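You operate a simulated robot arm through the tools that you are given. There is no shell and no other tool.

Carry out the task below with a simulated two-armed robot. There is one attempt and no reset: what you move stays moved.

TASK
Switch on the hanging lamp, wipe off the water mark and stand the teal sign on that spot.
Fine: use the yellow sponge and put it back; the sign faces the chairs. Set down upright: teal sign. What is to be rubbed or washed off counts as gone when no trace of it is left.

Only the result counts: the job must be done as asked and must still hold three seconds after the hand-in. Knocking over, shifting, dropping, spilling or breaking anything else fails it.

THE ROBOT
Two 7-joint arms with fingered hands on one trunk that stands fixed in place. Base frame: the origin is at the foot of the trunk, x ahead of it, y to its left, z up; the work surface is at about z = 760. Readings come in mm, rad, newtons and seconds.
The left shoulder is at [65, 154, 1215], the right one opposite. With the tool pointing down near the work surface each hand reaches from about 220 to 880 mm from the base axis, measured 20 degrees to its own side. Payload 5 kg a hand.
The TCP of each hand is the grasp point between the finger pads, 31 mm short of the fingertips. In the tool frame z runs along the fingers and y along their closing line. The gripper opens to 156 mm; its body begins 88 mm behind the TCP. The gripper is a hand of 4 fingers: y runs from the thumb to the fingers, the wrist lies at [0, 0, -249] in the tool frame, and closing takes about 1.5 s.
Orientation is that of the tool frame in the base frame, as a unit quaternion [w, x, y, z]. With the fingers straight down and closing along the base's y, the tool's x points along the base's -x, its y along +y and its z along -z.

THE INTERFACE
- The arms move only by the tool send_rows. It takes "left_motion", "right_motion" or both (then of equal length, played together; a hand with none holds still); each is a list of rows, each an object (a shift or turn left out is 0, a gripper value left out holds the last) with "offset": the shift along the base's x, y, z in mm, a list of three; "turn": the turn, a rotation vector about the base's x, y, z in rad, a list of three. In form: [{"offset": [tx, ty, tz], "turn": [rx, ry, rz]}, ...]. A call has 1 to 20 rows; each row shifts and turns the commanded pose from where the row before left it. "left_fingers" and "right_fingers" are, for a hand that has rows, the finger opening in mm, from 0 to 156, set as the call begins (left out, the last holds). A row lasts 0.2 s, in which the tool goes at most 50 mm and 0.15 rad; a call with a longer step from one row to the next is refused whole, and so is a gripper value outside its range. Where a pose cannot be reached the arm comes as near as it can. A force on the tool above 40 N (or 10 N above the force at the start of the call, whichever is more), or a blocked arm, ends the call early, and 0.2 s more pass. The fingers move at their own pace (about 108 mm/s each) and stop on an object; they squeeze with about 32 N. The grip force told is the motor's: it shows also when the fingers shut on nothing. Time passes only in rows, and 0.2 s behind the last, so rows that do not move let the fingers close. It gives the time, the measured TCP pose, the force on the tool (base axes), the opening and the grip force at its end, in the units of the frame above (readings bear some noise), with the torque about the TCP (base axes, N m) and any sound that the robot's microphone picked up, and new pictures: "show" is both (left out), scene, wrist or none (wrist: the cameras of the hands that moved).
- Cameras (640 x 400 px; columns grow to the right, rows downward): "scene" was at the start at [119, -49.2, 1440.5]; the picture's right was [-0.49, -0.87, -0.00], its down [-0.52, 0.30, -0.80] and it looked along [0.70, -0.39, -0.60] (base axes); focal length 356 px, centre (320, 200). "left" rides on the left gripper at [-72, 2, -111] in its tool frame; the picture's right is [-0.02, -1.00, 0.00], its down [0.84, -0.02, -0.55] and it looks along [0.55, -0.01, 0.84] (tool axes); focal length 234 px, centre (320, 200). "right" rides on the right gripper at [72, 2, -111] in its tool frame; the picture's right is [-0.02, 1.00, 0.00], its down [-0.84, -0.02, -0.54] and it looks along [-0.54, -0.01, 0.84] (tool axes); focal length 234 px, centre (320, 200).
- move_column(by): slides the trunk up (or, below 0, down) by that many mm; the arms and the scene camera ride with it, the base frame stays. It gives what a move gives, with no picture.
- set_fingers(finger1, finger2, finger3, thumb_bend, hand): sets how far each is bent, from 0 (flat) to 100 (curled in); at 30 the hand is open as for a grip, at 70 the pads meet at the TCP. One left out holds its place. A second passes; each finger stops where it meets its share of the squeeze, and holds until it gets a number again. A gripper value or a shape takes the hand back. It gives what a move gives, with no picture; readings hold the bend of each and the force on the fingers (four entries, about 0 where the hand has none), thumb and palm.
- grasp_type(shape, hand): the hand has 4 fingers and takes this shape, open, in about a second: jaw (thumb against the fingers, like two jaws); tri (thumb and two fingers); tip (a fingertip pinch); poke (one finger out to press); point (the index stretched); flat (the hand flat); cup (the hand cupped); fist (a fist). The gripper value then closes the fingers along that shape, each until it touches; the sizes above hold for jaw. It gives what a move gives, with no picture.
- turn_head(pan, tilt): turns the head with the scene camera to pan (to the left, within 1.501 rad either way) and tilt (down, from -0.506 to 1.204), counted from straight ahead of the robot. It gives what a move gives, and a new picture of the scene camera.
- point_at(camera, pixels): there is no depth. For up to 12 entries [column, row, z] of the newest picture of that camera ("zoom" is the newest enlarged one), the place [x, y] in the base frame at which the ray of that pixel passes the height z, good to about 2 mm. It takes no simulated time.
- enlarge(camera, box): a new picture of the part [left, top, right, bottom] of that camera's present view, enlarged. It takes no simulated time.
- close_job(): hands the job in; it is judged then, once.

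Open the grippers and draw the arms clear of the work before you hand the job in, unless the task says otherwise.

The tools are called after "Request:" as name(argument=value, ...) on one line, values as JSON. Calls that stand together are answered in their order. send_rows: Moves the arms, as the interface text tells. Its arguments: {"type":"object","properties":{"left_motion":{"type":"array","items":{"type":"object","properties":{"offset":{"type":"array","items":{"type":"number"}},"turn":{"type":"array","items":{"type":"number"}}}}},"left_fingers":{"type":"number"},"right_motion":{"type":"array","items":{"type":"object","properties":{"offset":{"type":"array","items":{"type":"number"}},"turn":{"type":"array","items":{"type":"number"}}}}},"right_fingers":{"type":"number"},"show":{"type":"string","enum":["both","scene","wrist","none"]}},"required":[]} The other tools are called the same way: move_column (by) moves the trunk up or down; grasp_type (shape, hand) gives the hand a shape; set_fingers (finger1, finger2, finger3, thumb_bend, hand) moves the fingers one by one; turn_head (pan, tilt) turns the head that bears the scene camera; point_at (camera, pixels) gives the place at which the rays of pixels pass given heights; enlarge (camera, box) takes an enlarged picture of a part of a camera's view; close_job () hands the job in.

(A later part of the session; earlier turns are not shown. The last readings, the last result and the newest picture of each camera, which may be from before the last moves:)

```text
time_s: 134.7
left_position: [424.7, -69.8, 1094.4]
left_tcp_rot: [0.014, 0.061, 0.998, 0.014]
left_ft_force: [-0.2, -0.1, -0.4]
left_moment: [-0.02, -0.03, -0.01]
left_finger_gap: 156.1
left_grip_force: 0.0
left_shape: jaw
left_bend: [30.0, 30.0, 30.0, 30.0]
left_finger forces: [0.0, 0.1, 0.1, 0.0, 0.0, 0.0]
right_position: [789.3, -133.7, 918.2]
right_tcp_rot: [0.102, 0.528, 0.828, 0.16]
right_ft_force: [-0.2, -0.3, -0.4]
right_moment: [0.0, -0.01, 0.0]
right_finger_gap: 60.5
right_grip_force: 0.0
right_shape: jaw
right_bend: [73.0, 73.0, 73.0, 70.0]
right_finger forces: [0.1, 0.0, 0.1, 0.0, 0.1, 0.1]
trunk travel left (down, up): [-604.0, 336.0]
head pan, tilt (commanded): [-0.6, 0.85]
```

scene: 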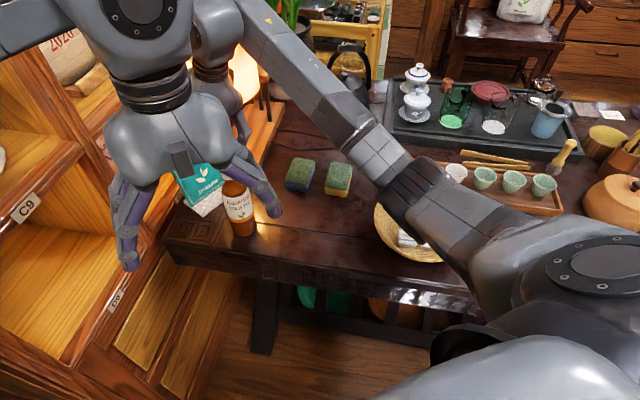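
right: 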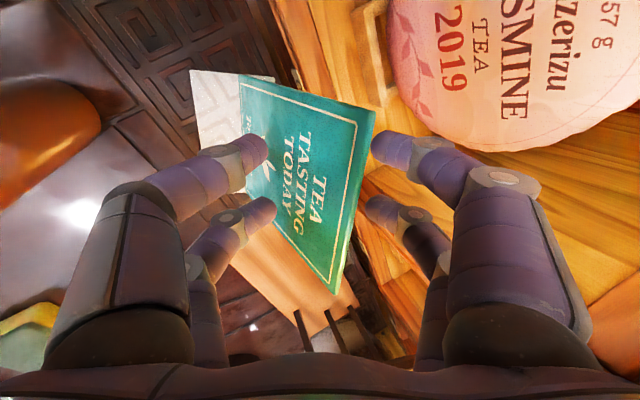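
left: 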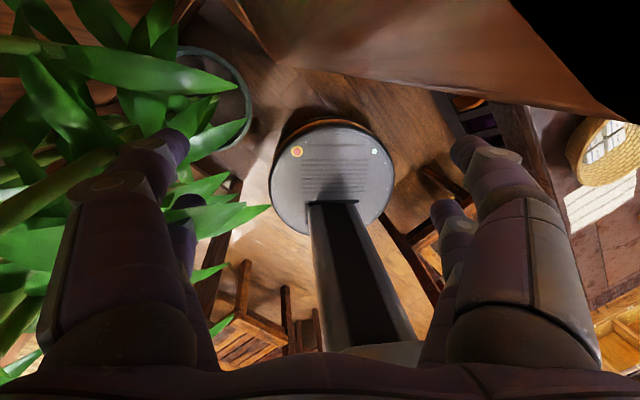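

The rear fingers are now behind the board's top edge without touching anything. I pull gently forward 30 mm so they begin to tip the sign's top toward me.

Request:
send_rows(right_motion=[{"offset": [-1, -0.3, 0]}, {"offset": [-2, -0.7, 0]}, {"offset": [-3, -1, 0]}, {"offset": [-3.5, -1.1, 0]}, {"offset": [-3.5, -1.1, 0]}, {"offset": [-3.5, -1.1, 0]}, {"offset": [-3.5, -1.1, 0]}, {"offset": [-3.5, -1.1, 0]}, {"offset": [-3, -1, 0]}, {"offset": [-2, -0.7, 0]}, {"offset": [0, 0, 0]}], right_fingers=60, show="wrist")

```text
time_s: 137.1
left_position: [424.5, -69.2, 1093.5]
left_tcp_rot: [0.014, 0.062, 0.998, 0.013]
left_ft_force: [0.0, -0.5, 0.9]
left_moment: [0.0, 0.01, -0.01]
left_finger_gap: 156.0
left_grip_force: 0.1
left_shape: jaw
left_bend: [30.0, 30.0, 30.0, 30.0]
left_finger forces: [0.1, 0.1, 0.0, 0.0, 0.0, 0.1]
right_position: [759.7, -142.3, 920.2]
right_tcp_rot: [0.102, 0.528, 0.828, 0.16]
right_ft_force: [-0.1, 0.4, 0.6]
right_moment: [0.01, 0.01, 0.0]
right_finger_gap: 60.5
right_grip_force: 0.1
right_shape: jaw
right_bend: [73.0, 73.0, 73.0, 70.0]
right_finger forces: [0.2, 0.0, 0.0, 0.0, 0.1, 0.0]
trunk travel left (down, up): [-604.0, 336.0]
head pan, tilt (commanded): [-0.6, 0.85]
```

right: 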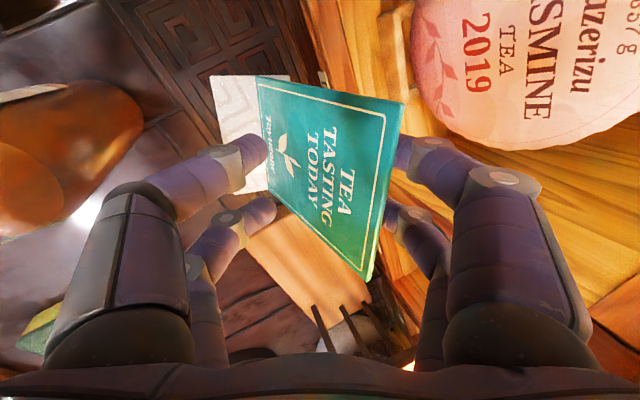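

The board now occludes the rear fingertips, so they are behind it. I pull on 18 mm more and watch whether the sign tips or slides.

Request:
send_rows(right_motion=[{"offset": [-1.5, -0.5, 0]}, {"offset": [-2.5, -0.8, 0]}, {"offset": [-3, -1, 0]}, {"offset": [-3, -1, 0]}, {"offset": [-3, -1, 0]}, {"offset": [-2.5, -0.8, 0]}, {"offset": [-1.5, -0.5, 0]}, {"offset": [0, 0, 0]}], right_fingers=60, show="wrist")

```text
time_s: 138.9
left_position: [425.7, -68.6, 1092.3]
left_tcp_rot: [0.014, 0.061, 0.998, 0.013]
left_ft_force: [0.1, 0.4, -0.3]
left_moment: [0.02, -0.01, 0.04]
left_finger_gap: 155.8
left_grip_force: 0.1
left_shape: jaw
left_bend: [30.0, 30.0, 30.0, 30.0]
left_finger forces: [0.1, 0.0, 0.1, 0.0, 0.0, 0.1]
right_position: [742.1, -148.0, 919.3]
right_tcp_rot: [0.102, 0.529, 0.827, 0.16]
right_ft_force: [0.1, 0.9, 0.2]
right_moment: [0.0, -0.04, -0.01]
right_finger_gap: 60.8
right_grip_force: 0.1
right_shape: jaw
right_bend: [73.0, 73.0, 73.0, 70.0]
right_finger forces: [0.2, 0.2, 0.1, 0.0, 0.0, 0.0]
trunk travel left (down, up): [-604.0, 336.0]
head pan, tilt (commanded): [-0.6, 0.85]
```

right: 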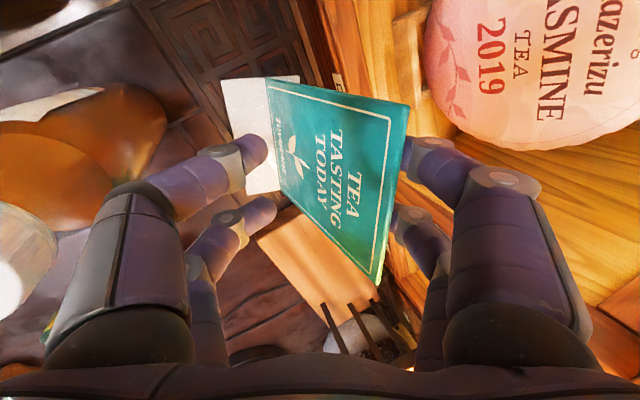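

The sign's top now moves with the fingers. I check whether its base front edge has stayed in place (tipping) or slid.

Request:
enlarge(camera="right", box=[190, 50, 430, 310])

Request:
point_at(camera="right", pixels=[[220, 80, 760], [247, 195, 760], [300, 78, 764], [266, 78, 764], [408, 107, 935], [375, 285, 935]])

```text
1.54 times, centred on (310, 180) of right
```

zoom: 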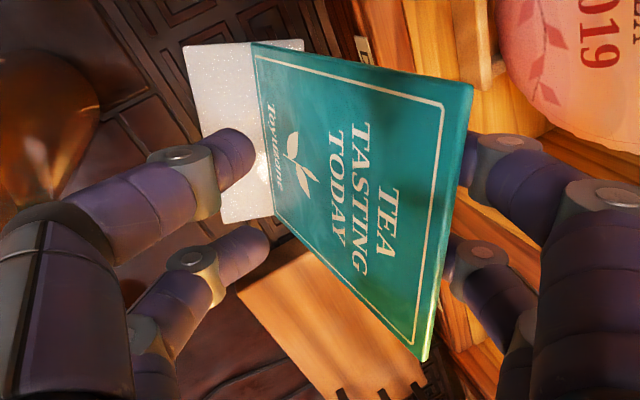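

```text
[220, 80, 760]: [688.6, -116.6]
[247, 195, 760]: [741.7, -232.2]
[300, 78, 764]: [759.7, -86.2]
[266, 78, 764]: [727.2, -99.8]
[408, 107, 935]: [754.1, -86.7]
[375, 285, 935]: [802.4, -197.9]
```

The base slid forward and turned to match the fingers (now facing about 205°), still upright, with almost no force. I keep pulling it 28 mm further out from the shelf.

Request:
send_rows(right_motion=[{"offset": [-1.4, -0.6, 0]}, {"offset": [-2.3, -1.1, 0]}, {"offset": [-2.7, -1.3, 0]}, {"offset": [-2.7, -1.3, 0]}, {"offset": [-2.7, -1.3, 0]}, {"offset": [-2.7, -1.3, 0]}, {"offset": [-2.7, -1.3, 0]}, {"offset": [-2.7, -1.3, 0]}, {"offset": [-2.7, -1.3, 0]}, {"offset": [-2.3, -1.1, 0]}, {"offset": [-1, -0.5, 0]}, {"offset": [0, 0, 0]}], right_fingers=60, show="wrist")

Request:
enlarge(camera="right", box=[150, 40, 450, 320])

```text
time_s: 141.5
left_position: [424.6, -69.9, 1092.8]
left_tcp_rot: [0.013, 0.062, 0.998, 0.013]
left_ft_force: [0.9, -0.2, -0.3]
left_moment: [0.02, 0.01, -0.01]
left_finger_gap: 156.1
left_grip_force: 0.0
left_shape: jaw
left_bend: [30.0, 30.0, 30.0, 30.0]
left_finger forces: [0.1, 0.0, 0.0, 0.0, 0.0, 0.1]
right_position: [717.3, -160.7, 919.0]
right_tcp_rot: [0.101, 0.528, 0.828, 0.159]
right_ft_force: [0.7, -0.1, 0.1]
right_moment: [-0.01, 0.02, 0.01]
right_finger_gap: 60.3
right_grip_force: 0.1
right_shape: jaw
right_bend: [73.0, 73.0, 73.0, 70.0]
right_finger forces: [0.1, 0.2, 0.1, 0.0, 0.4, 0.0]
trunk travel left (down, up): [-604.0, 336.0]
head pan, tilt (commanded): [-0.6, 0.85]
```

right: 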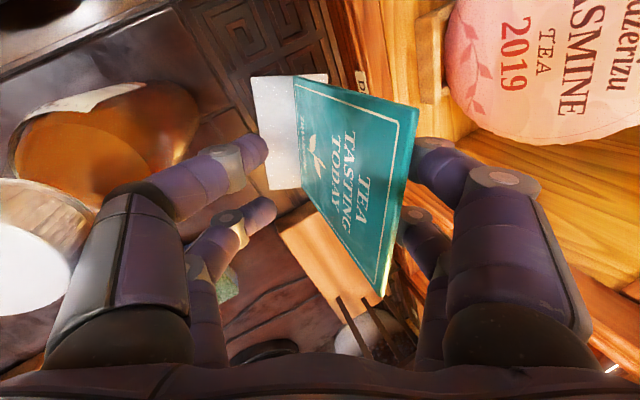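

```text
1.43 times, centred on (300, 180) of right
```

zoom: 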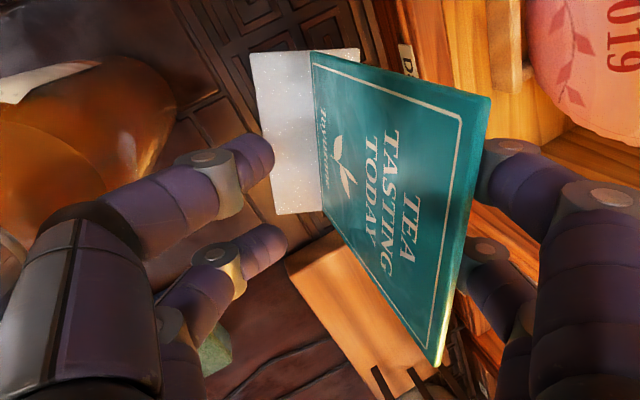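

The base lags now, meaning the sign may be tipping toward me. I measure its base and top positions.

Request:
point_at(camera="right", pixels=[[250, 77, 760], [267, 190, 760], [293, 77, 770], [328, 75, 770], [420, 107, 940], [383, 295, 940], [302, 188, 770]])

```text
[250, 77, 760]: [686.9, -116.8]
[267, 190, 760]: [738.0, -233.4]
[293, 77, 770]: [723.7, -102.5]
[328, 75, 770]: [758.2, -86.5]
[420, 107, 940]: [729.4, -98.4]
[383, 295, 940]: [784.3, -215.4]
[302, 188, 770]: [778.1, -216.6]
```

The front edge stays fixed and the sign is tipping on it, board now about vertical. I straighten the hand's tilt to about 8° and place it so the closing fingers will meet the board nearly parallel.

Request:
send_rows(right_motion=[{"offset": [0.5, 0.2, -0.3], "turn": [-0.0051, 0.011, 0]}, {"offset": [0.9, 0.4, -0.6], "turn": [-0.0103, 0.0221, 0]}, {"offset": [0.9, 0.4, -0.6], "turn": [-0.0103, 0.0221, 0]}, {"offset": [0.9, 0.4, -0.6], "turn": [-0.0103, 0.0221, 0]}, {"offset": [0.9, 0.4, -0.6], "turn": [-0.0103, 0.0221, 0]}, {"offset": [0.9, 0.4, -0.6], "turn": [-0.0103, 0.0221, 0]}, {"offset": [0.9, 0.4, -0.6], "turn": [-0.0103, 0.0221, 0]}, {"offset": [0.9, 0.4, -0.6], "turn": [-0.0103, 0.0221, 0]}, {"offset": [0.9, 0.4, -0.6], "turn": [-0.0103, 0.0221, 0]}, {"offset": [0.9, 0.4, -0.6], "turn": [-0.0103, 0.0221, 0]}, {"offset": [0.5, 0.2, -0.3], "turn": [-0.0051, 0.011, 0]}, {"offset": [0, 0, 0]}], right_fingers=60, show="wrist")

```text
time_s: 144.1
left_position: [425.4, -70.7, 1093.1]
left_tcp_rot: [0.014, 0.062, 0.998, 0.013]
left_ft_force: [-0.7, -0.3, -0.7]
left_moment: [0.0, -0.02, 0.0]
left_finger_gap: 156.2
left_grip_force: 0.0
left_shape: jaw
left_bend: [30.0, 30.0, 30.0, 30.0]
left_finger forces: [0.1, 0.0, 0.1, 0.0, 0.0, 0.1]
right_position: [726.5, -157.3, 913.3]
right_tcp_rot: [0.037, 0.537, 0.841, 0.057]
right_ft_force: [1.3, 0.1, 1.2]
right_moment: [0.01, -0.01, 0.0]
right_finger_gap: 60.2
right_grip_force: 0.0
right_shape: jaw
right_bend: [73.0, 73.0, 73.0, 70.0]
right_finger forces: [0.1, 0.2, 0.0, 0.0, 0.5, 0.0]
trunk travel left (down, up): [-604.0, 336.0]
head pan, tilt (commanded): [-0.6, 0.85]
```

right: 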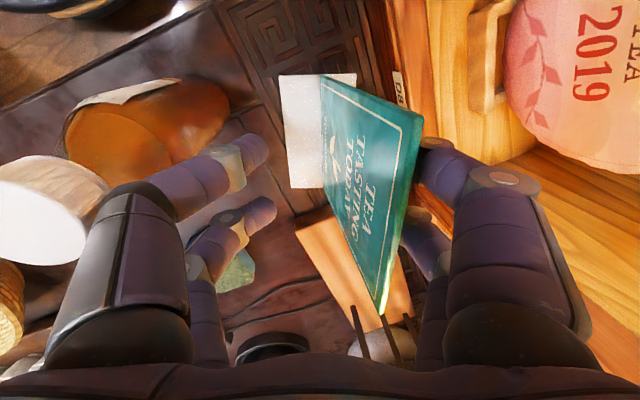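

The board rests against the rear fingers. I close the fingers in steps, first to 30 mm, so the rear ones push the top forward into alignment.

Request:
send_rows(right_motion=[{"offset": [0, 0, 0]}, {"offset": [0, 0, 0]}, {"offset": [0, 0, 0]}, {"offset": [0, 0, 0]}], right_fingers=30, show="wrist")

```text
time_s: 145.1
left_position: [423.8, -71.4, 1093.4]
left_tcp_rot: [0.014, 0.061, 0.998, 0.013]
left_ft_force: [0.4, 0.1, -0.1]
left_moment: [-0.03, 0.0, 0.0]
left_finger_gap: 155.9
left_grip_force: 0.1
left_shape: jaw
left_bend: [30.0, 30.0, 30.0, 30.0]
left_finger forces: [0.0, 0.0, 0.1, 0.1, 0.0, 0.0]
right_position: [725.8, -156.8, 912.9]
right_tcp_rot: [0.037, 0.537, 0.841, 0.057]
right_ft_force: [0.4, 0.6, 0.5]
right_moment: [-0.01, -0.04, 0.0]
right_finger_gap: 30.8
right_grip_force: 0.0
right_shape: jaw
right_bend: [73.0, 73.0, 73.0, 70.0]
right_finger forces: [0.1, 0.2, 0.0, 0.0, 0.0, 0.1]
trunk travel left (down, up): [-604.0, 336.0]
head pan, tilt (commanded): [-0.6, 0.85]
```

right: 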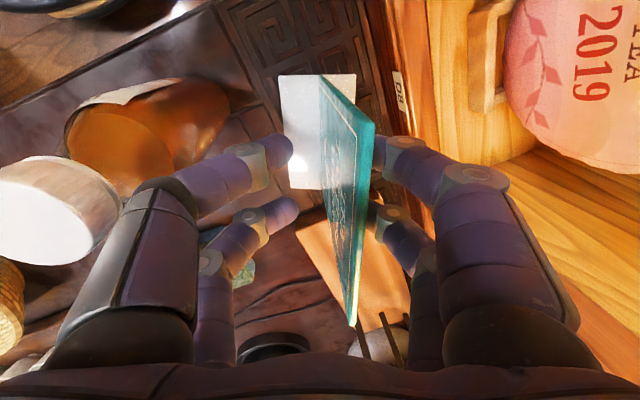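

The board is now nearly edge-on between the fingers. I close fully to pinch it.

Request:
send_rows(right_motion=[{"offset": [0, 0, 0]}, {"offset": [0, 0, 0]}, {"offset": [0, 0, 0]}, {"offset": [0, 0, 0]}, {"offset": [0, 0, 0]}], right_fingers=0, show="wrist")

```text
time_s: 146.3
left_position: [424.8, -69.8, 1092.9]
left_tcp_rot: [0.013, 0.061, 0.998, 0.013]
left_ft_force: [-0.5, 0.1, -0.5]
left_moment: [0.02, -0.05, -0.02]
left_finger_gap: 156.2
left_grip_force: 0.1
left_shape: jaw
left_bend: [30.0, 30.0, 30.0, 30.0]
left_finger forces: [0.1, 0.0, 0.0, 0.1, 0.0, 0.1]
right_position: [725.2, -155.5, 913.1]
right_tcp_rot: [0.036, 0.537, 0.841, 0.057]
right_ft_force: [1.2, -0.6, -0.4]
right_moment: [0.0, 0.01, 0.01]
right_finger_gap: 0.1
right_grip_force: 32.1
right_shape: jaw
right_bend: [70.0, 70.0, 70.0, 70.0]
right_finger forces: [28.5, 28.5, 28.4, 0.0, 28.7, 0.0]
trunk travel left (down, up): [-604.0, 336.0]
head pan, tilt (commanded): [-0.6, 0.85]
```

right: 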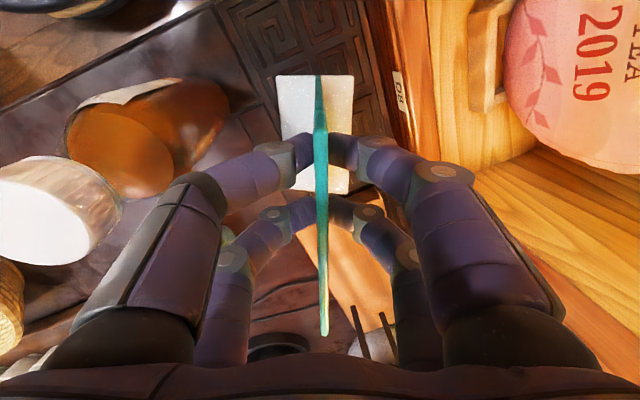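

All four fingers pinch the board firmly and it lines up with the hand. I lift it slightly and carry it left-forward, away from the lamp and shelf.

Request:
send_rows(right_motion=[{"offset": [0, 0, 2]}, {"offset": [-0.5, 0.5, 3]}, {"offset": [-1, 1, 4]}, {"offset": [-2, 2, 4]}, {"offset": [-3, 4, 3]}, {"offset": [-3.5, 5, 2]}, {"offset": [-3.5, 5, 2]}, {"offset": [-3.5, 5, 2]}, {"offset": [-3, 5, 2]}, {"offset": [-2.5, 4, 2]}, {"offset": [-1.5, 2, 2]}, {"offset": [-0.5, 1, 1]}, {"offset": [0, 0, 0]}], right_fingers=0, show="both")

```text
time_s: 149.1
left_position: [424.6, -71.1, 1094.0]
left_tcp_rot: [0.014, 0.061, 0.998, 0.013]
left_ft_force: [0.2, -0.8, 0.6]
left_moment: [0.03, 0.0, 0.01]
left_finger_gap: 155.8
left_grip_force: 0.1
left_shape: jaw
left_bend: [30.0, 30.0, 30.0, 30.0]
left_finger forces: [0.1, 0.0, 0.0, 0.0, 0.1, 0.0]
right_position: [700.6, -122.1, 942.1]
right_tcp_rot: [0.037, 0.537, 0.841, 0.057]
right_ft_force: [0.2, -0.1, -1.5]
right_moment: [0.02, 0.01, 0.0]
right_finger_gap: 0.0
right_grip_force: 32.0
right_shape: jaw
right_bend: [70.0, 70.0, 70.0, 70.0]
right_finger forces: [28.5, 28.6, 28.4, 0.0, 28.7, 0.1]
trunk travel left (down, up): [-604.0, 336.0]
head pan, tilt (commanded): [-0.6, 0.85]
```

scene: 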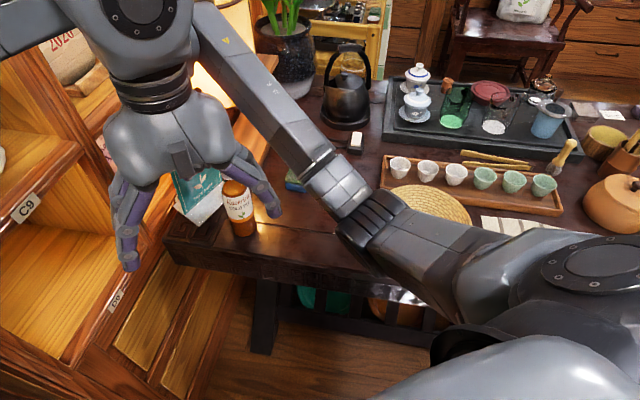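
right: 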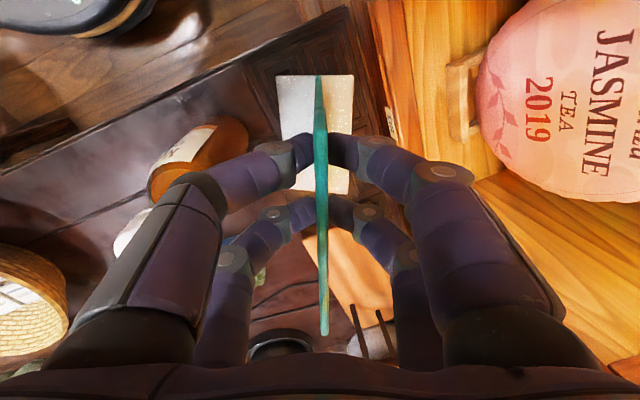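

The sign hangs steadily (about 1.5 N). To pass over the bottle I raise the trunk in steps, which lifts the hand without changing the arm's posture.

Request:
move_column(by=50)

```text
time_s: 150.0
left_position: [425.3, -71.1, 1142.3]
left_tcp_rot: [0.014, 0.062, 0.998, 0.013]
left_ft_force: [-0.4, -0.7, 0.1]
left_moment: [0.01, 0.02, 0.01]
left_finger_gap: 156.0
left_grip_force: 0.0
left_shape: jaw
left_bend: [30.0, 30.0, 30.0, 30.0]
left_finger forces: [0.0, 0.0, 0.1, 0.0, 0.0, 0.0]
right_position: [700.4, -122.3, 992.4]
right_tcp_rot: [0.037, 0.536, 0.841, 0.058]
right_ft_force: [0.0, 0.0, -1.8]
right_moment: [-0.03, 0.05, -0.01]
right_finger_gap: 0.0
right_grip_force: 31.8
right_shape: jaw
right_bend: [70.0, 70.0, 70.0, 70.0]
right_finger forces: [28.5, 28.5, 28.3, 0.0, 28.7, 0.0]
trunk travel left (down, up): [-654.0, 286.0]
head pan, tilt (commanded): [-0.6, 0.85]
```

The column rise works smoothly. I raise it another 90 mm, then 60 mm.

Request:
move_column(by=90)

Request:
move_column(by=60)

Request:
turn_head(pan=-0.45, tilt=0.9)

```text
time_s: 151.3
left_position: [425.8, -69.5, 1232.9]
left_tcp_rot: [0.014, 0.062, 0.998, 0.013]
left_ft_force: [0.5, -0.5, -0.8]
left_moment: [0.03, 0.0, 0.0]
left_finger_gap: 156.0
left_grip_force: 0.0
left_shape: jaw
left_bend: [30.0, 30.0, 30.0, 30.0]
left_finger forces: [0.0, 0.0, 0.1, 0.0, 0.1, 0.0]
right_position: [700.8, -121.9, 1082.3]
right_tcp_rot: [0.037, 0.537, 0.841, 0.057]
right_ft_force: [-0.1, -0.1, -1.2]
right_moment: [0.02, 0.0, -0.01]
right_finger_gap: 0.0
right_grip_force: 31.9
right_shape: jaw
right_bend: [70.0, 70.0, 70.0, 70.0]
right_finger forces: [28.4, 28.5, 28.3, 0.0, 28.6, 0.1]
trunk travel left (down, up): [-744.0, 196.0]
head pan, tilt (commanded): [-0.6, 0.85]
```

```text
time_s: 152.3
left_position: [425.1, -70.0, 1292.4]
left_tcp_rot: [0.015, 0.062, 0.998, 0.013]
left_ft_force: [-0.6, 0.0, -0.7]
left_moment: [-0.02, 0.03, 0.0]
left_finger_gap: 156.0
left_grip_force: 0.1
left_shape: jaw
left_bend: [30.0, 30.0, 30.0, 30.0]
left_finger forces: [0.0, 0.0, 0.1, 0.1, 0.0, 0.0]
right_position: [700.6, -121.7, 1141.2]
right_tcp_rot: [0.037, 0.536, 0.841, 0.057]
right_ft_force: [0.5, -0.8, -0.5]
right_moment: [-0.01, 0.01, 0.02]
right_finger_gap: 0.0
right_grip_force: 31.9
right_shape: jaw
right_bend: [70.0, 70.0, 70.0, 70.0]
right_finger forces: [28.5, 28.5, 28.3, 0.0, 28.7, 0.0]
trunk travel left (down, up): [-804.0, 136.0]
head pan, tilt (commanded): [-0.6, 0.85]
```

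```text
time_s: 153.0
left_position: [424.4, -71.4, 1293.5]
left_tcp_rot: [0.015, 0.062, 0.998, 0.013]
left_ft_force: [-0.2, -0.3, -0.5]
left_moment: [-0.01, 0.01, -0.04]
left_finger_gap: 156.0
left_grip_force: 0.1
left_shape: jaw
left_bend: [30.0, 30.0, 30.0, 30.0]
left_finger forces: [0.1, 0.0, 0.0, 0.0, 0.1, 0.0]
right_position: [700.4, -122.3, 1141.3]
right_tcp_rot: [0.036, 0.537, 0.841, 0.057]
right_ft_force: [0.2, 0.4, -1.7]
right_moment: [0.01, -0.02, 0.0]
right_finger_gap: 0.0
right_grip_force: 32.0
right_shape: jaw
right_bend: [70.0, 70.0, 70.0, 70.0]
right_finger forces: [28.5, 28.5, 28.4, 0.0, 28.6, 0.0]
trunk travel left (down, up): [-804.0, 136.0]
head pan, tilt (commanded): [-0.45, 0.901]
```

scene: 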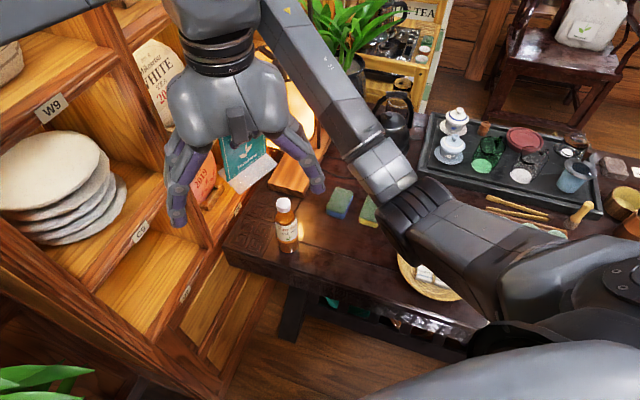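

The sign is held above bottle height and the bottle stands untouched at (287,225). I now carry it over toward the wiped spot.

Request:
send_rows(right_motion=[{"offset": [-1.5, -2, 0]}, {"offset": [-4, -5, 0]}, {"offset": [-6, -7, 0]}, {"offset": [-6.5, -8, 0]}, {"offset": [-6.5, -8, 0]}, {"offset": [-6.5, -8, 0]}, {"offset": [-6.5, -8, 0]}, {"offset": [-6.5, -8, 0]}, {"offset": [-6.5, -8, 0]}, {"offset": [-6.5, -8, 0]}, {"offset": [-6.5, -8, 0]}, {"offset": [-6.5, -8, 0]}, {"offset": [-6.5, -8, 0]}, {"offset": [-6.5, -8, 0]}, {"offset": [-6.5, -8, 0]}, {"offset": [-6.5, -8, 0]}, {"offset": [-6.5, -8, 0]}, {"offset": [-5, -6, 0]}, {"offset": [-3, -4, 0]}, {"offset": [-1, -1, 0]}], right_fingers=0, show="both")

```text
time_s: 157.2
left_position: [424.1, -69.2, 1292.7]
left_tcp_rot: [0.015, 0.062, 0.998, 0.013]
left_ft_force: [-0.5, 0.2, -0.1]
left_moment: [0.02, 0.0, -0.03]
left_finger_gap: 156.0
left_grip_force: 0.2
left_shape: jaw
left_bend: [30.0, 30.0, 30.0, 30.0]
left_finger forces: [0.0, 0.0, 0.0, 0.1, 0.1, 0.0]
right_position: [598.6, -263.5, 1129.9]
right_tcp_rot: [0.037, 0.537, 0.841, 0.057]
right_ft_force: [-0.4, 0.0, -0.8]
right_moment: [-0.03, -0.01, 0.02]
right_finger_gap: 0.0
right_grip_force: 31.5
right_shape: jaw
right_bend: [70.0, 70.0, 70.0, 70.0]
right_finger forces: [28.5, 28.5, 28.5, 0.0, 28.7, 0.1]
right hand out of reach, approached as far as the arm can: row 4, 6, 8, 11
trunk travel left (down, up): [-804.0, 136.0]
head pan, tilt (commanded): [-0.45, 0.901]
```

scene: 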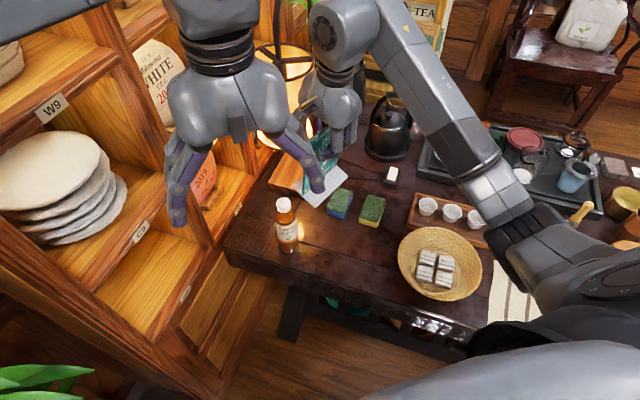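
right: 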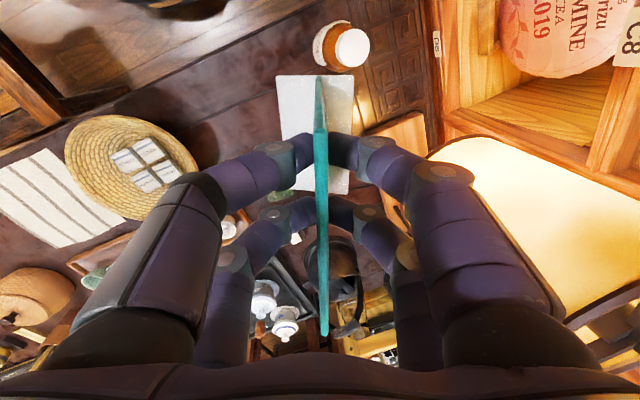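

The sign is now nearly above the wiped spot, with the base's middle about 34 mm in front of the grip. I rotate the hand back by 21° so the base becomes level, and shift it over the spot.

Request:
send_rows(right_motion=[{"offset": [-0.5, -0.3, 0], "turn": [-0.0078, 0.0166, 0]}, {"offset": [-1.3, -0.6, 0], "turn": [-0.0155, 0.0332, 0]}, {"offset": [-1.3, -0.6, 0], "turn": [-0.0155, 0.0332, 0]}, {"offset": [-1.3, -0.6, 0], "turn": [-0.0155, 0.0332, 0]}, {"offset": [-1.3, -0.6, 0], "turn": [-0.0155, 0.0332, 0]}, {"offset": [-1.3, -0.6, 0], "turn": [-0.0155, 0.0332, 0]}, {"offset": [-1.3, -0.6, 0], "turn": [-0.0155, 0.0332, 0]}, {"offset": [-1.3, -0.6, 0], "turn": [-0.0155, 0.0332, 0]}, {"offset": [-1.3, -0.6, 0], "turn": [-0.0155, 0.0332, 0]}, {"offset": [-1.3, -0.6, 0], "turn": [-0.0155, 0.0332, 0]}, {"offset": [-0.5, -0.3, 0], "turn": [-0.0078, 0.0166, 0]}, {"offset": [0, 0, 0]}], right_fingers=0, show="both")

```text
time_s: 159.8
left_position: [424.2, -70.1, 1293.6]
left_tcp_rot: [0.014, 0.061, 0.998, 0.013]
left_ft_force: [-1.1, -0.6, 0.7]
left_moment: [0.03, -0.01, 0.01]
left_finger_gap: 155.9
left_grip_force: 0.0
left_shape: jaw
left_bend: [30.0, 30.0, 30.0, 30.0]
left_finger forces: [0.0, 0.0, 0.1, 0.0, 0.0, 0.1]
right_position: [625.0, -315.5, 1089.1]
right_tcp_rot: [-0.061, 0.533, 0.838, -0.095]
right_ft_force: [-0.6, -0.9, -1.0]
right_moment: [0.04, 0.01, -0.03]
right_finger_gap: 0.0
right_grip_force: 31.7
right_shape: jaw
right_bend: [70.0, 70.0, 70.0, 70.0]
right_finger forces: [28.6, 28.6, 28.4, 0.0, 28.6, 0.0]
right hand out of reach, approached as far as the arm can: row 2, 3, 4, 5, 6, 7, 8, 9, 10
trunk travel left (down, up): [-804.0, 136.0]
head pan, tilt (commanded): [-0.45, 0.901]
```

scene: 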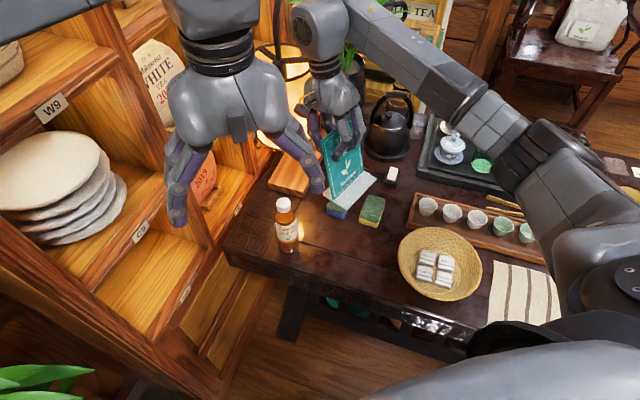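
right: 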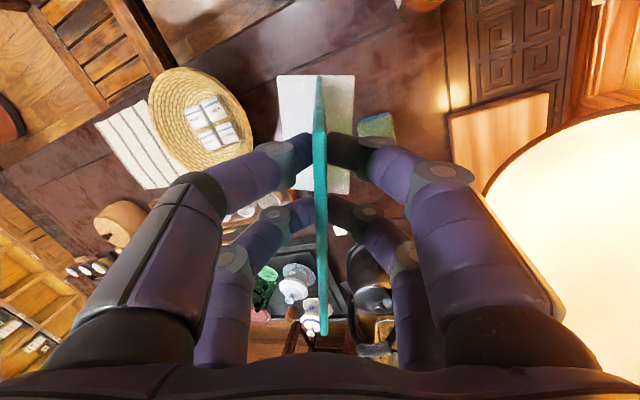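

The base is level now but the arm drifted toward the sponges because of reach. I lower with the arm itself (which should free the reach) while shifting back toward the free spot, staying above sponge height.

Request:
send_rows(right_motion=[{"offset": [0, 0, -3]}, {"offset": [-1, 1, -6]}, {"offset": [-1.5, 2, -9]}, {"offset": [-1.5, 2, -9]}, {"offset": [-1.5, 2, -9]}, {"offset": [-1.5, 2, -9]}, {"offset": [-1.5, 2, -9]}, {"offset": [-1.5, 2, -9]}, {"offset": [-1.5, 2, -9]}, {"offset": [-1.5, 2, -9]}, {"offset": [-1.5, 2, -9]}, {"offset": [-1.5, 2, -9]}, {"offset": [-1.5, 2, -9]}, {"offset": [-1.5, 2, -9]}, {"offset": [-1.5, 2, -9]}, {"offset": [-1, 1, -6]}, {"offset": [0, 0, -3]}, {"offset": [0, 0, 0]}], right_fingers=0, show="both")

```text
time_s: 163.6
left_position: [425.5, -69.5, 1291.6]
left_tcp_rot: [0.015, 0.061, 0.998, 0.013]
left_ft_force: [-0.6, 0.4, 0.2]
left_moment: [0.01, -0.01, -0.02]
left_finger_gap: 156.2
left_grip_force: 0.0
left_shape: jaw
left_bend: [30.0, 30.0, 30.0, 30.0]
left_finger forces: [0.1, 0.1, 0.0, 0.0, 0.1, 0.1]
right_position: [603.4, -286.0, 954.7]
right_tcp_rot: [-0.061, 0.534, 0.838, -0.097]
right_ft_force: [-0.4, 0.0, -0.8]
right_moment: [0.03, -0.01, 0.01]
right_finger_gap: 0.0
right_grip_force: 31.8
right_shape: jaw
right_bend: [70.0, 70.0, 70.0, 70.0]
right_finger forces: [28.7, 28.6, 28.5, 0.0, 28.6, 0.0]
trunk travel left (down, up): [-804.0, 136.0]
head pan, tilt (commanded): [-0.45, 0.901]
```

scene: 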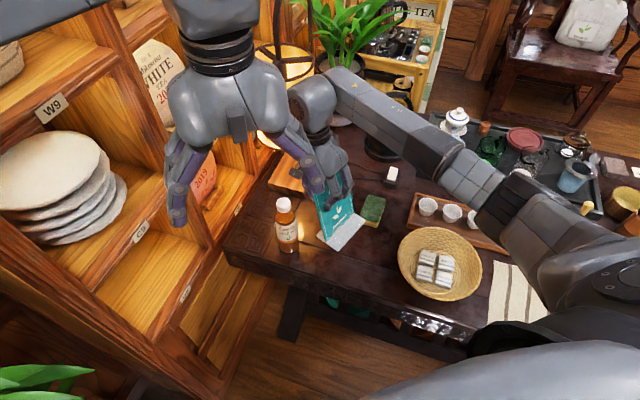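
right: 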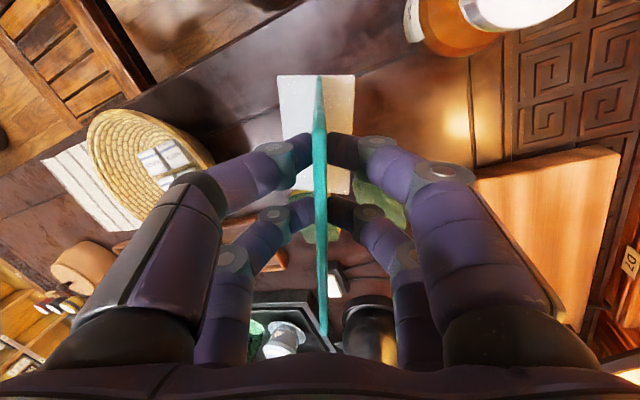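

Reach is fine at this height (no warning) and the sign hovers about 59 mm above the table. I shift it to a free place next to the spot and lower to 20 mm above the table.

Request:
send_rows(right_motion=[{"offset": [-1, -0.3, -1]}, {"offset": [-2.5, -0.7, -3]}, {"offset": [-3.5, -1, -4]}, {"offset": [-3.5, -1, -5]}, {"offset": [-3.5, -1, -5]}, {"offset": [-3.5, -1, -5]}, {"offset": [-3, -1, -5]}, {"offset": [-2, -0.7, -5]}, {"offset": [-1, -0.3, -4]}, {"offset": [0, 0, -2]}, {"offset": [0, 0, 0]}], right_fingers=0, show="both")

```text
time_s: 166.0
left_position: [423.9, -62.0, 1292.9]
left_tcp_rot: [0.014, 0.062, 0.998, 0.013]
left_ft_force: [0.2, 0.4, 0.4]
left_moment: [-0.02, 0.01, 0.03]
left_finger_gap: 156.0
left_grip_force: 0.1
left_shape: jaw
left_bend: [30.0, 30.0, 30.0, 30.0]
left_finger forces: [0.0, 0.0, 0.0, 0.0, 0.1, 0.1]
right_position: [578.8, -284.5, 914.8]
right_tcp_rot: [-0.061, 0.534, 0.838, -0.098]
right_ft_force: [0.0, 0.5, -1.3]
right_moment: [0.01, -0.05, 0.0]
right_finger_gap: 0.1
right_grip_force: 31.9
right_shape: jaw
right_bend: [70.0, 70.0, 70.0, 70.0]
right_finger forces: [28.7, 28.7, 28.3, 0.0, 28.7, 0.0]
trunk travel left (down, up): [-804.0, 136.0]
head pan, tilt (commanded): [-0.45, 0.901]
```

scene: 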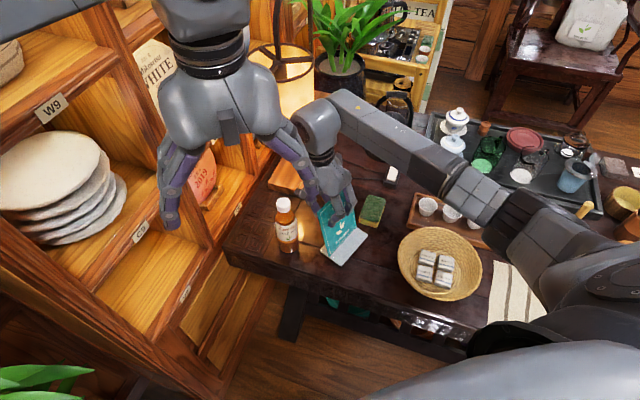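
right: 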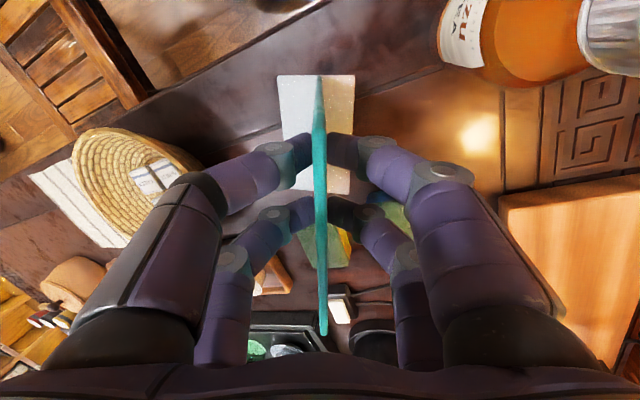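

Both hands read about 8 mm further left than commanded, so the body may be swaying. I hold still briefly and read again.

Request:
send_rows(right_motion=[{"offset": [0, 0, 0]}, {"offset": [0, 0, 0]}, {"offset": [0, 0, 0]}, {"offset": [0, 0, 0]}, {"offset": [0, 0, 0]}], right_fingers=0, show="none")

```text
time_s: 167.2
left_position: [423.4, -62.0, 1293.3]
left_tcp_rot: [0.014, 0.061, 0.998, 0.013]
left_ft_force: [0.1, 0.2, 1.5]
left_moment: [0.04, 0.02, -0.01]
left_finger_gap: 155.9
left_grip_force: 0.1
left_shape: jaw
left_bend: [30.0, 30.0, 30.0, 30.0]
left_finger forces: [0.0, 0.1, 0.0, 0.0, 0.0, 0.0]
right_position: [580.1, -284.7, 914.7]
right_tcp_rot: [-0.061, 0.535, 0.837, -0.097]
right_ft_force: [-0.2, 0.4, -1.1]
right_moment: [0.0, 0.01, 0.0]
right_finger_gap: 0.0
right_grip_force: 31.6
right_shape: jaw
right_bend: [70.0, 70.0, 70.0, 70.0]
right_finger forces: [28.8, 28.6, 28.4, 0.0, 28.7, 0.1]
trunk travel left (down, up): [-804.0, 136.0]
head pan, tilt (commanded): [-0.45, 0.901]
```

The offset is steady, so something gently pushes on an arm above the wrist. I look around to find any contact of the arms.

Request:
turn_head(pan=-1.1, tilt=0.9)

Request:
turn_head(pan=0.3, tilt=0.7)

```text
time_s: 168.2
left_position: [425.3, -62.2, 1292.1]
left_tcp_rot: [0.014, 0.062, 0.998, 0.013]
left_ft_force: [-0.1, 0.6, -0.3]
left_moment: [0.02, -0.02, -0.01]
left_finger_gap: 156.1
left_grip_force: 0.0
left_shape: jaw
left_bend: [30.0, 30.0, 30.0, 30.0]
left_finger forces: [0.0, 0.1, 0.1, 0.1, 0.0, 0.0]
right_position: [579.5, -284.8, 915.4]
right_tcp_rot: [-0.061, 0.535, 0.837, -0.097]
right_ft_force: [-0.2, 0.0, -0.7]
right_moment: [0.02, 0.0, 0.01]
right_finger_gap: 0.2
right_grip_force: 32.0
right_shape: jaw
right_bend: [70.0, 70.0, 70.0, 70.0]
right_finger forces: [28.7, 28.6, 28.4, 0.0, 28.7, 0.0]
trunk travel left (down, up): [-804.0, 136.0]
head pan, tilt (commanded): [-1.1, 0.901]
```

scene: 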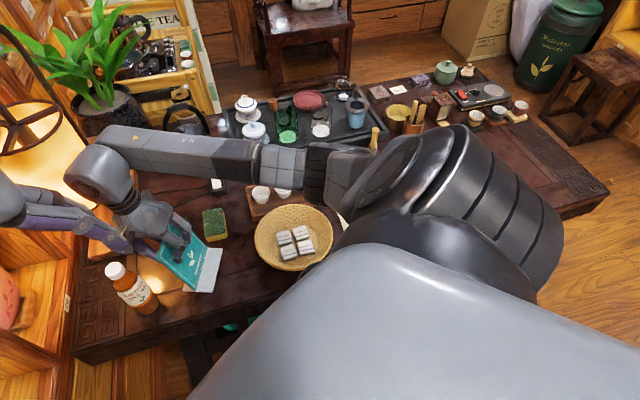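

```text
time_s: 169.7
left_position: [424.3, -61.8, 1292.9]
left_tcp_rot: [0.014, 0.062, 0.998, 0.013]
left_ft_force: [0.3, -0.7, -0.2]
left_moment: [0.01, -0.04, 0.0]
left_finger_gap: 156.1
left_grip_force: 0.1
left_shape: jaw
left_bend: [30.0, 30.0, 30.0, 30.0]
left_finger forces: [0.0, 0.0, 0.0, 0.0, 0.0, 0.0]
right_position: [579.8, -283.0, 914.3]
right_tcp_rot: [-0.061, 0.535, 0.837, -0.097]
right_ft_force: [0.6, -0.1, -0.3]
right_moment: [0.05, -0.02, 0.0]
right_finger_gap: 0.0
right_grip_force: 32.3
right_shape: jaw
right_bend: [70.0, 70.0, 70.0, 70.0]
right_finger forces: [28.7, 28.6, 28.4, 0.0, 28.7, 0.0]
trunk travel left (down, up): [-804.0, 136.0]
head pan, tilt (commanded): [0.3, 0.7]
```

scene: 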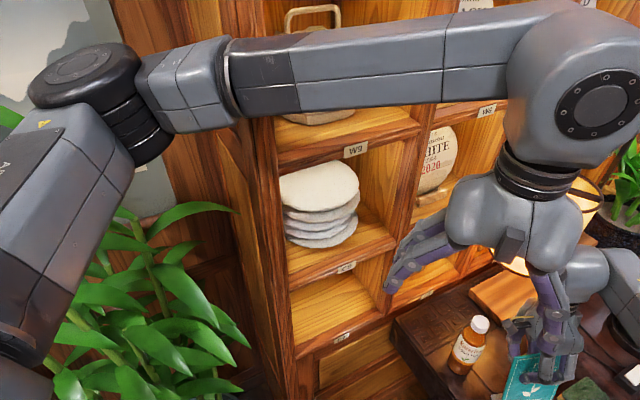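

No obvious contact is visible. I measure the camera's position from rays to see how the trunk leans.

Request:
point_at(camera="scene", pixels=[[320, 200, 760], [320, 200, 1300], [20, 200, 760], [20, 200, 1300], [620, 200, 760], [620, 200, 1300]])

Request:
enlarge(camera="scene", box=[440, 160, 640, 400])

```text
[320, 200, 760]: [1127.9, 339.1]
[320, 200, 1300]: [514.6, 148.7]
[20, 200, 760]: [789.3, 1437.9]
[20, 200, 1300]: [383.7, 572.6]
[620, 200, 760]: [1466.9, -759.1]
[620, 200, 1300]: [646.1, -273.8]
```

```text
1.67 times, centred on (540, 280) of scene
```

zoom: 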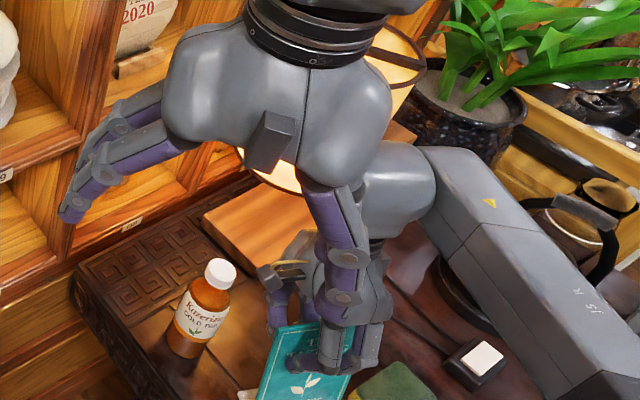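

The trunk itself is upright, so I carry on. I lower the sign gently toward the table, watching the force.

Request:
send_rows(right_motion=[{"offset": [0, 0, -2]}, {"offset": [0, 0, -3]}, {"offset": [0, 0, -3]}, {"offset": [0, 0, -3]}, {"offset": [0, 0, -2]}, {"offset": [0, 0, -1.5]}, {"offset": [0, 0, 0]}], right_fingers=0, show="wrist")

Request:
turn_head(pan=-0.5, tilt=0.95)

```text
time_s: 171.3
left_position: [424.2, -62.8, 1292.4]
left_tcp_rot: [0.014, 0.062, 0.998, 0.013]
left_ft_force: [0.2, -0.4, 0.1]
left_moment: [0.04, 0.0, -0.02]
left_finger_gap: 156.0
left_grip_force: 0.1
left_shape: jaw
left_bend: [30.0, 30.0, 30.0, 30.0]
left_finger forces: [0.0, 0.0, 0.0, 0.0, 0.0, 0.0]
right_position: [579.4, -284.0, 901.3]
right_tcp_rot: [-0.061, 0.534, 0.837, -0.097]
right_ft_force: [-0.3, 0.2, -1.0]
right_moment: [0.07, -0.03, 0.0]
right_finger_gap: 0.4
right_grip_force: 31.8
right_shape: jaw
right_bend: [70.0, 70.0, 70.0, 70.0]
right_finger forces: [28.7, 28.6, 28.5, 0.0, 28.7, 0.0]
trunk travel left (down, up): [-804.0, 136.0]
head pan, tilt (commanded): [0.3, 0.7]
```

right: 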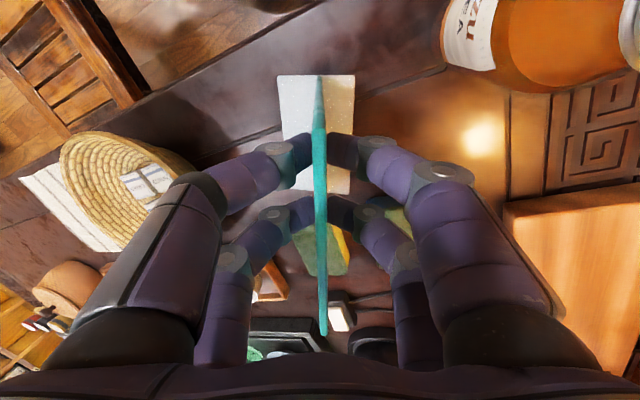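

```text
time_s: 172.5
left_position: [424.6, -62.1, 1292.5]
left_tcp_rot: [0.013, 0.061, 0.998, 0.013]
left_ft_force: [-0.2, 0.2, -0.4]
left_moment: [0.0, 0.03, 0.03]
left_finger_gap: 156.1
left_grip_force: 0.1
left_shape: jaw
left_bend: [30.0, 30.0, 30.0, 30.0]
left_finger forces: [0.0, 0.0, 0.1, 0.1, 0.0, 0.0]
right_position: [579.9, -283.7, 902.3]
right_tcp_rot: [-0.061, 0.534, 0.838, -0.097]
right_ft_force: [-1.0, -0.4, -1.0]
right_moment: [0.04, -0.05, 0.03]
right_finger_gap: 0.0
right_grip_force: 31.9
right_shape: jaw
right_bend: [70.0, 70.0, 70.0, 70.0]
right_finger forces: [28.7, 28.7, 28.3, 0.0, 28.7, 0.0]
trunk travel left (down, up): [-804.0, 136.0]
head pan, tilt (commanded): [-0.499, 0.949]
```

scene: 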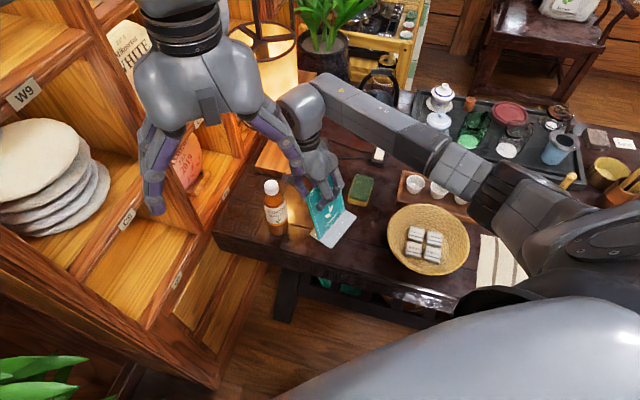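

I enlarge around the sign to check that its base is level just above the table.

Request:
enlarge(camera="scene", box=[240, 140, 400, 270])

```text
3.08 times, centred on (320, 205) of scene
```

zoom: 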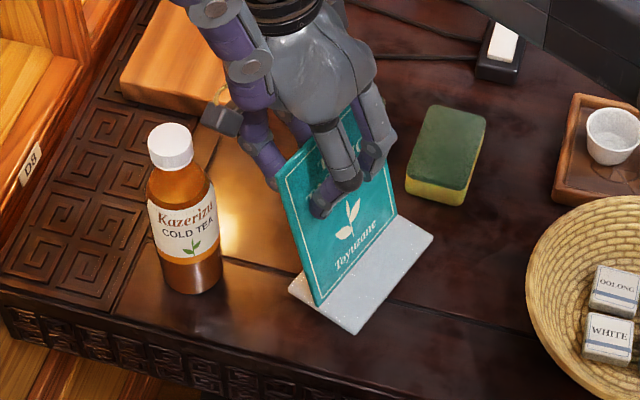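

The sign is just above the wiped spot and looks level. I lower the last millimetres in small steps until it touches.

Request:
send_rows(right_motion=[{"offset": [0, 0, -1]}, {"offset": [0, 0, -1]}, {"offset": [0, 0, -1]}, {"offset": [0, 0, -1]}, {"offset": [0, 0, -1]}, {"offset": [0, 0, 0]}], right_fingers=0, show="none")

```text
time_s: 173.9
left_position: [423.8, -63.0, 1293.9]
left_tcp_rot: [0.014, 0.062, 0.998, 0.013]
left_ft_force: [-0.8, -0.6, -0.2]
left_moment: [0.0, 0.0, 0.03]
left_finger_gap: 156.1
left_grip_force: 0.1
left_shape: jaw
left_bend: [30.0, 30.0, 30.0, 30.0]
left_finger forces: [0.0, 0.0, 0.0, 0.0, 0.0, 0.0]
right_position: [579.5, -284.3, 895.6]
right_tcp_rot: [-0.061, 0.535, 0.837, -0.097]
right_ft_force: [0.2, -0.3, -1.1]
right_moment: [0.02, -0.03, 0.01]
right_finger_gap: 0.0
right_grip_force: 32.0
right_shape: jaw
right_bend: [70.0, 70.0, 70.0, 70.0]
right_finger forces: [28.7, 28.6, 28.4, 0.0, 28.7, 0.0]
trunk travel left (down, up): [-804.0, 136.0]
head pan, tilt (commanded): [-0.499, 0.949]
```

No contact yet; I continue down a few more millimetres.

Request:
send_rows(right_motion=[{"offset": [0, 0, -1]}, {"offset": [0, 0, -1]}, {"offset": [0, 0, -1]}, {"offset": [0, 0, 0]}], right_fingers=0, show="none")

```text
time_s: 174.9
left_position: [423.7, -62.0, 1294.5]
left_tcp_rot: [0.014, 0.063, 0.998, 0.014]
left_ft_force: [0.2, 0.8, -0.8]
left_moment: [-0.01, -0.01, 0.0]
left_finger_gap: 156.2
left_grip_force: 0.0
left_shape: jaw
left_bend: [30.0, 30.0, 30.0, 30.0]
left_finger forces: [0.0, 0.1, 0.0, 0.1, 0.1, 0.0]
right_position: [579.8, -284.6, 893.6]
right_tcp_rot: [-0.061, 0.535, 0.837, -0.097]
right_ft_force: [0.9, -1.2, 10.7]
right_moment: [0.01, 0.09, 0.02]
right_finger_gap: 0.1
right_grip_force: 31.8
right_shape: jaw
right_bend: [70.0, 70.0, 70.0, 71.0]
right_finger forces: [29.7, 29.5, 29.8, 0.0, 31.3, 0.1]
trunk travel left (down, up): [-804.0, 136.0]
head pan, tilt (commanded): [-0.499, 0.949]
```

The base is on the table (about 11 N). I ease up 1 mm and open the fingers to 45 mm.

Request:
send_rows(right_motion=[{"offset": [0, 0, 0.7]}, {"offset": [0, 0, 0]}], right_fingers=0, show="none")

Request:
send_rows(right_motion=[{"offset": [0, 0, 0]}, {"offset": [0, 0, 0]}, {"offset": [0, 0, 0]}, {"offset": [0, 0, 0]}], right_fingers=50, show="both")

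```text
time_s: 175.5
left_position: [424.5, -61.9, 1292.6]
left_tcp_rot: [0.014, 0.063, 0.998, 0.014]
left_ft_force: [0.9, 0.1, -0.2]
left_moment: [0.02, 0.02, -0.02]
left_finger_gap: 156.2
left_grip_force: 0.1
left_shape: jaw
left_bend: [30.0, 30.0, 30.0, 30.0]
left_finger forces: [0.0, 0.0, 0.0, 0.0, 0.0, 0.0]
right_position: [580.0, -284.0, 894.8]
right_tcp_rot: [-0.061, 0.535, 0.837, -0.096]
right_ft_force: [2.0, -0.6, 8.5]
right_moment: [0.04, 0.02, 0.0]
right_finger_gap: 0.1
right_grip_force: 32.1
right_shape: jaw
right_bend: [70.0, 70.0, 70.0, 71.0]
right_finger forces: [30.0, 29.7, 29.6, 0.0, 30.5, 0.0]
trunk travel left (down, up): [-804.0, 136.0]
head pan, tilt (commanded): [-0.499, 0.949]
```

```text
time_s: 176.5
left_position: [426.0, -61.5, 1291.8]
left_tcp_rot: [0.014, 0.062, 0.998, 0.012]
left_ft_force: [-0.9, 0.1, 1.7]
left_moment: [-0.03, -0.01, 0.01]
left_finger_gap: 156.3
left_grip_force: 0.1
left_shape: jaw
left_bend: [30.0, 30.0, 30.0, 30.0]
left_finger forces: [0.1, 0.0, 0.0, 0.0, 0.1, 0.0]
right_position: [580.6, -285.0, 893.0]
right_tcp_rot: [-0.061, 0.534, 0.837, -0.097]
right_ft_force: [-0.3, 0.2, -0.1]
right_moment: [0.0, 0.03, -0.02]
right_finger_gap: 49.6
right_grip_force: 0.0
right_shape: jaw
right_bend: [74.0, 74.0, 74.0, 70.0]
right_finger forces: [0.0, 0.1, 0.1, 0.0, 0.1, 0.1]
trunk travel left (down, up): [-804.0, 136.0]
head pan, tilt (commanded): [-0.499, 0.949]
```

scene: 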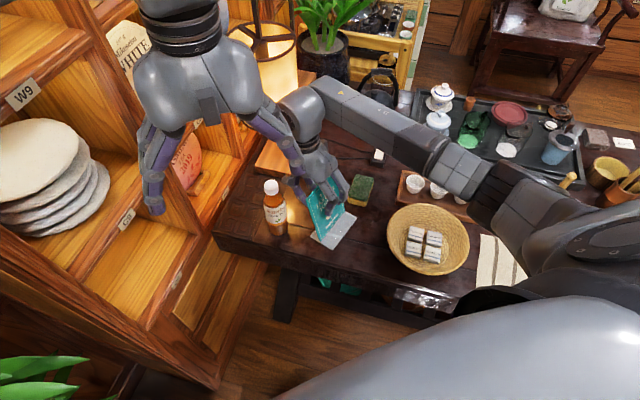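
right: 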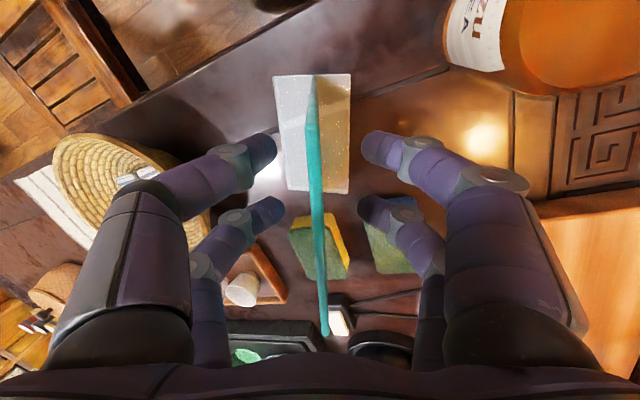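

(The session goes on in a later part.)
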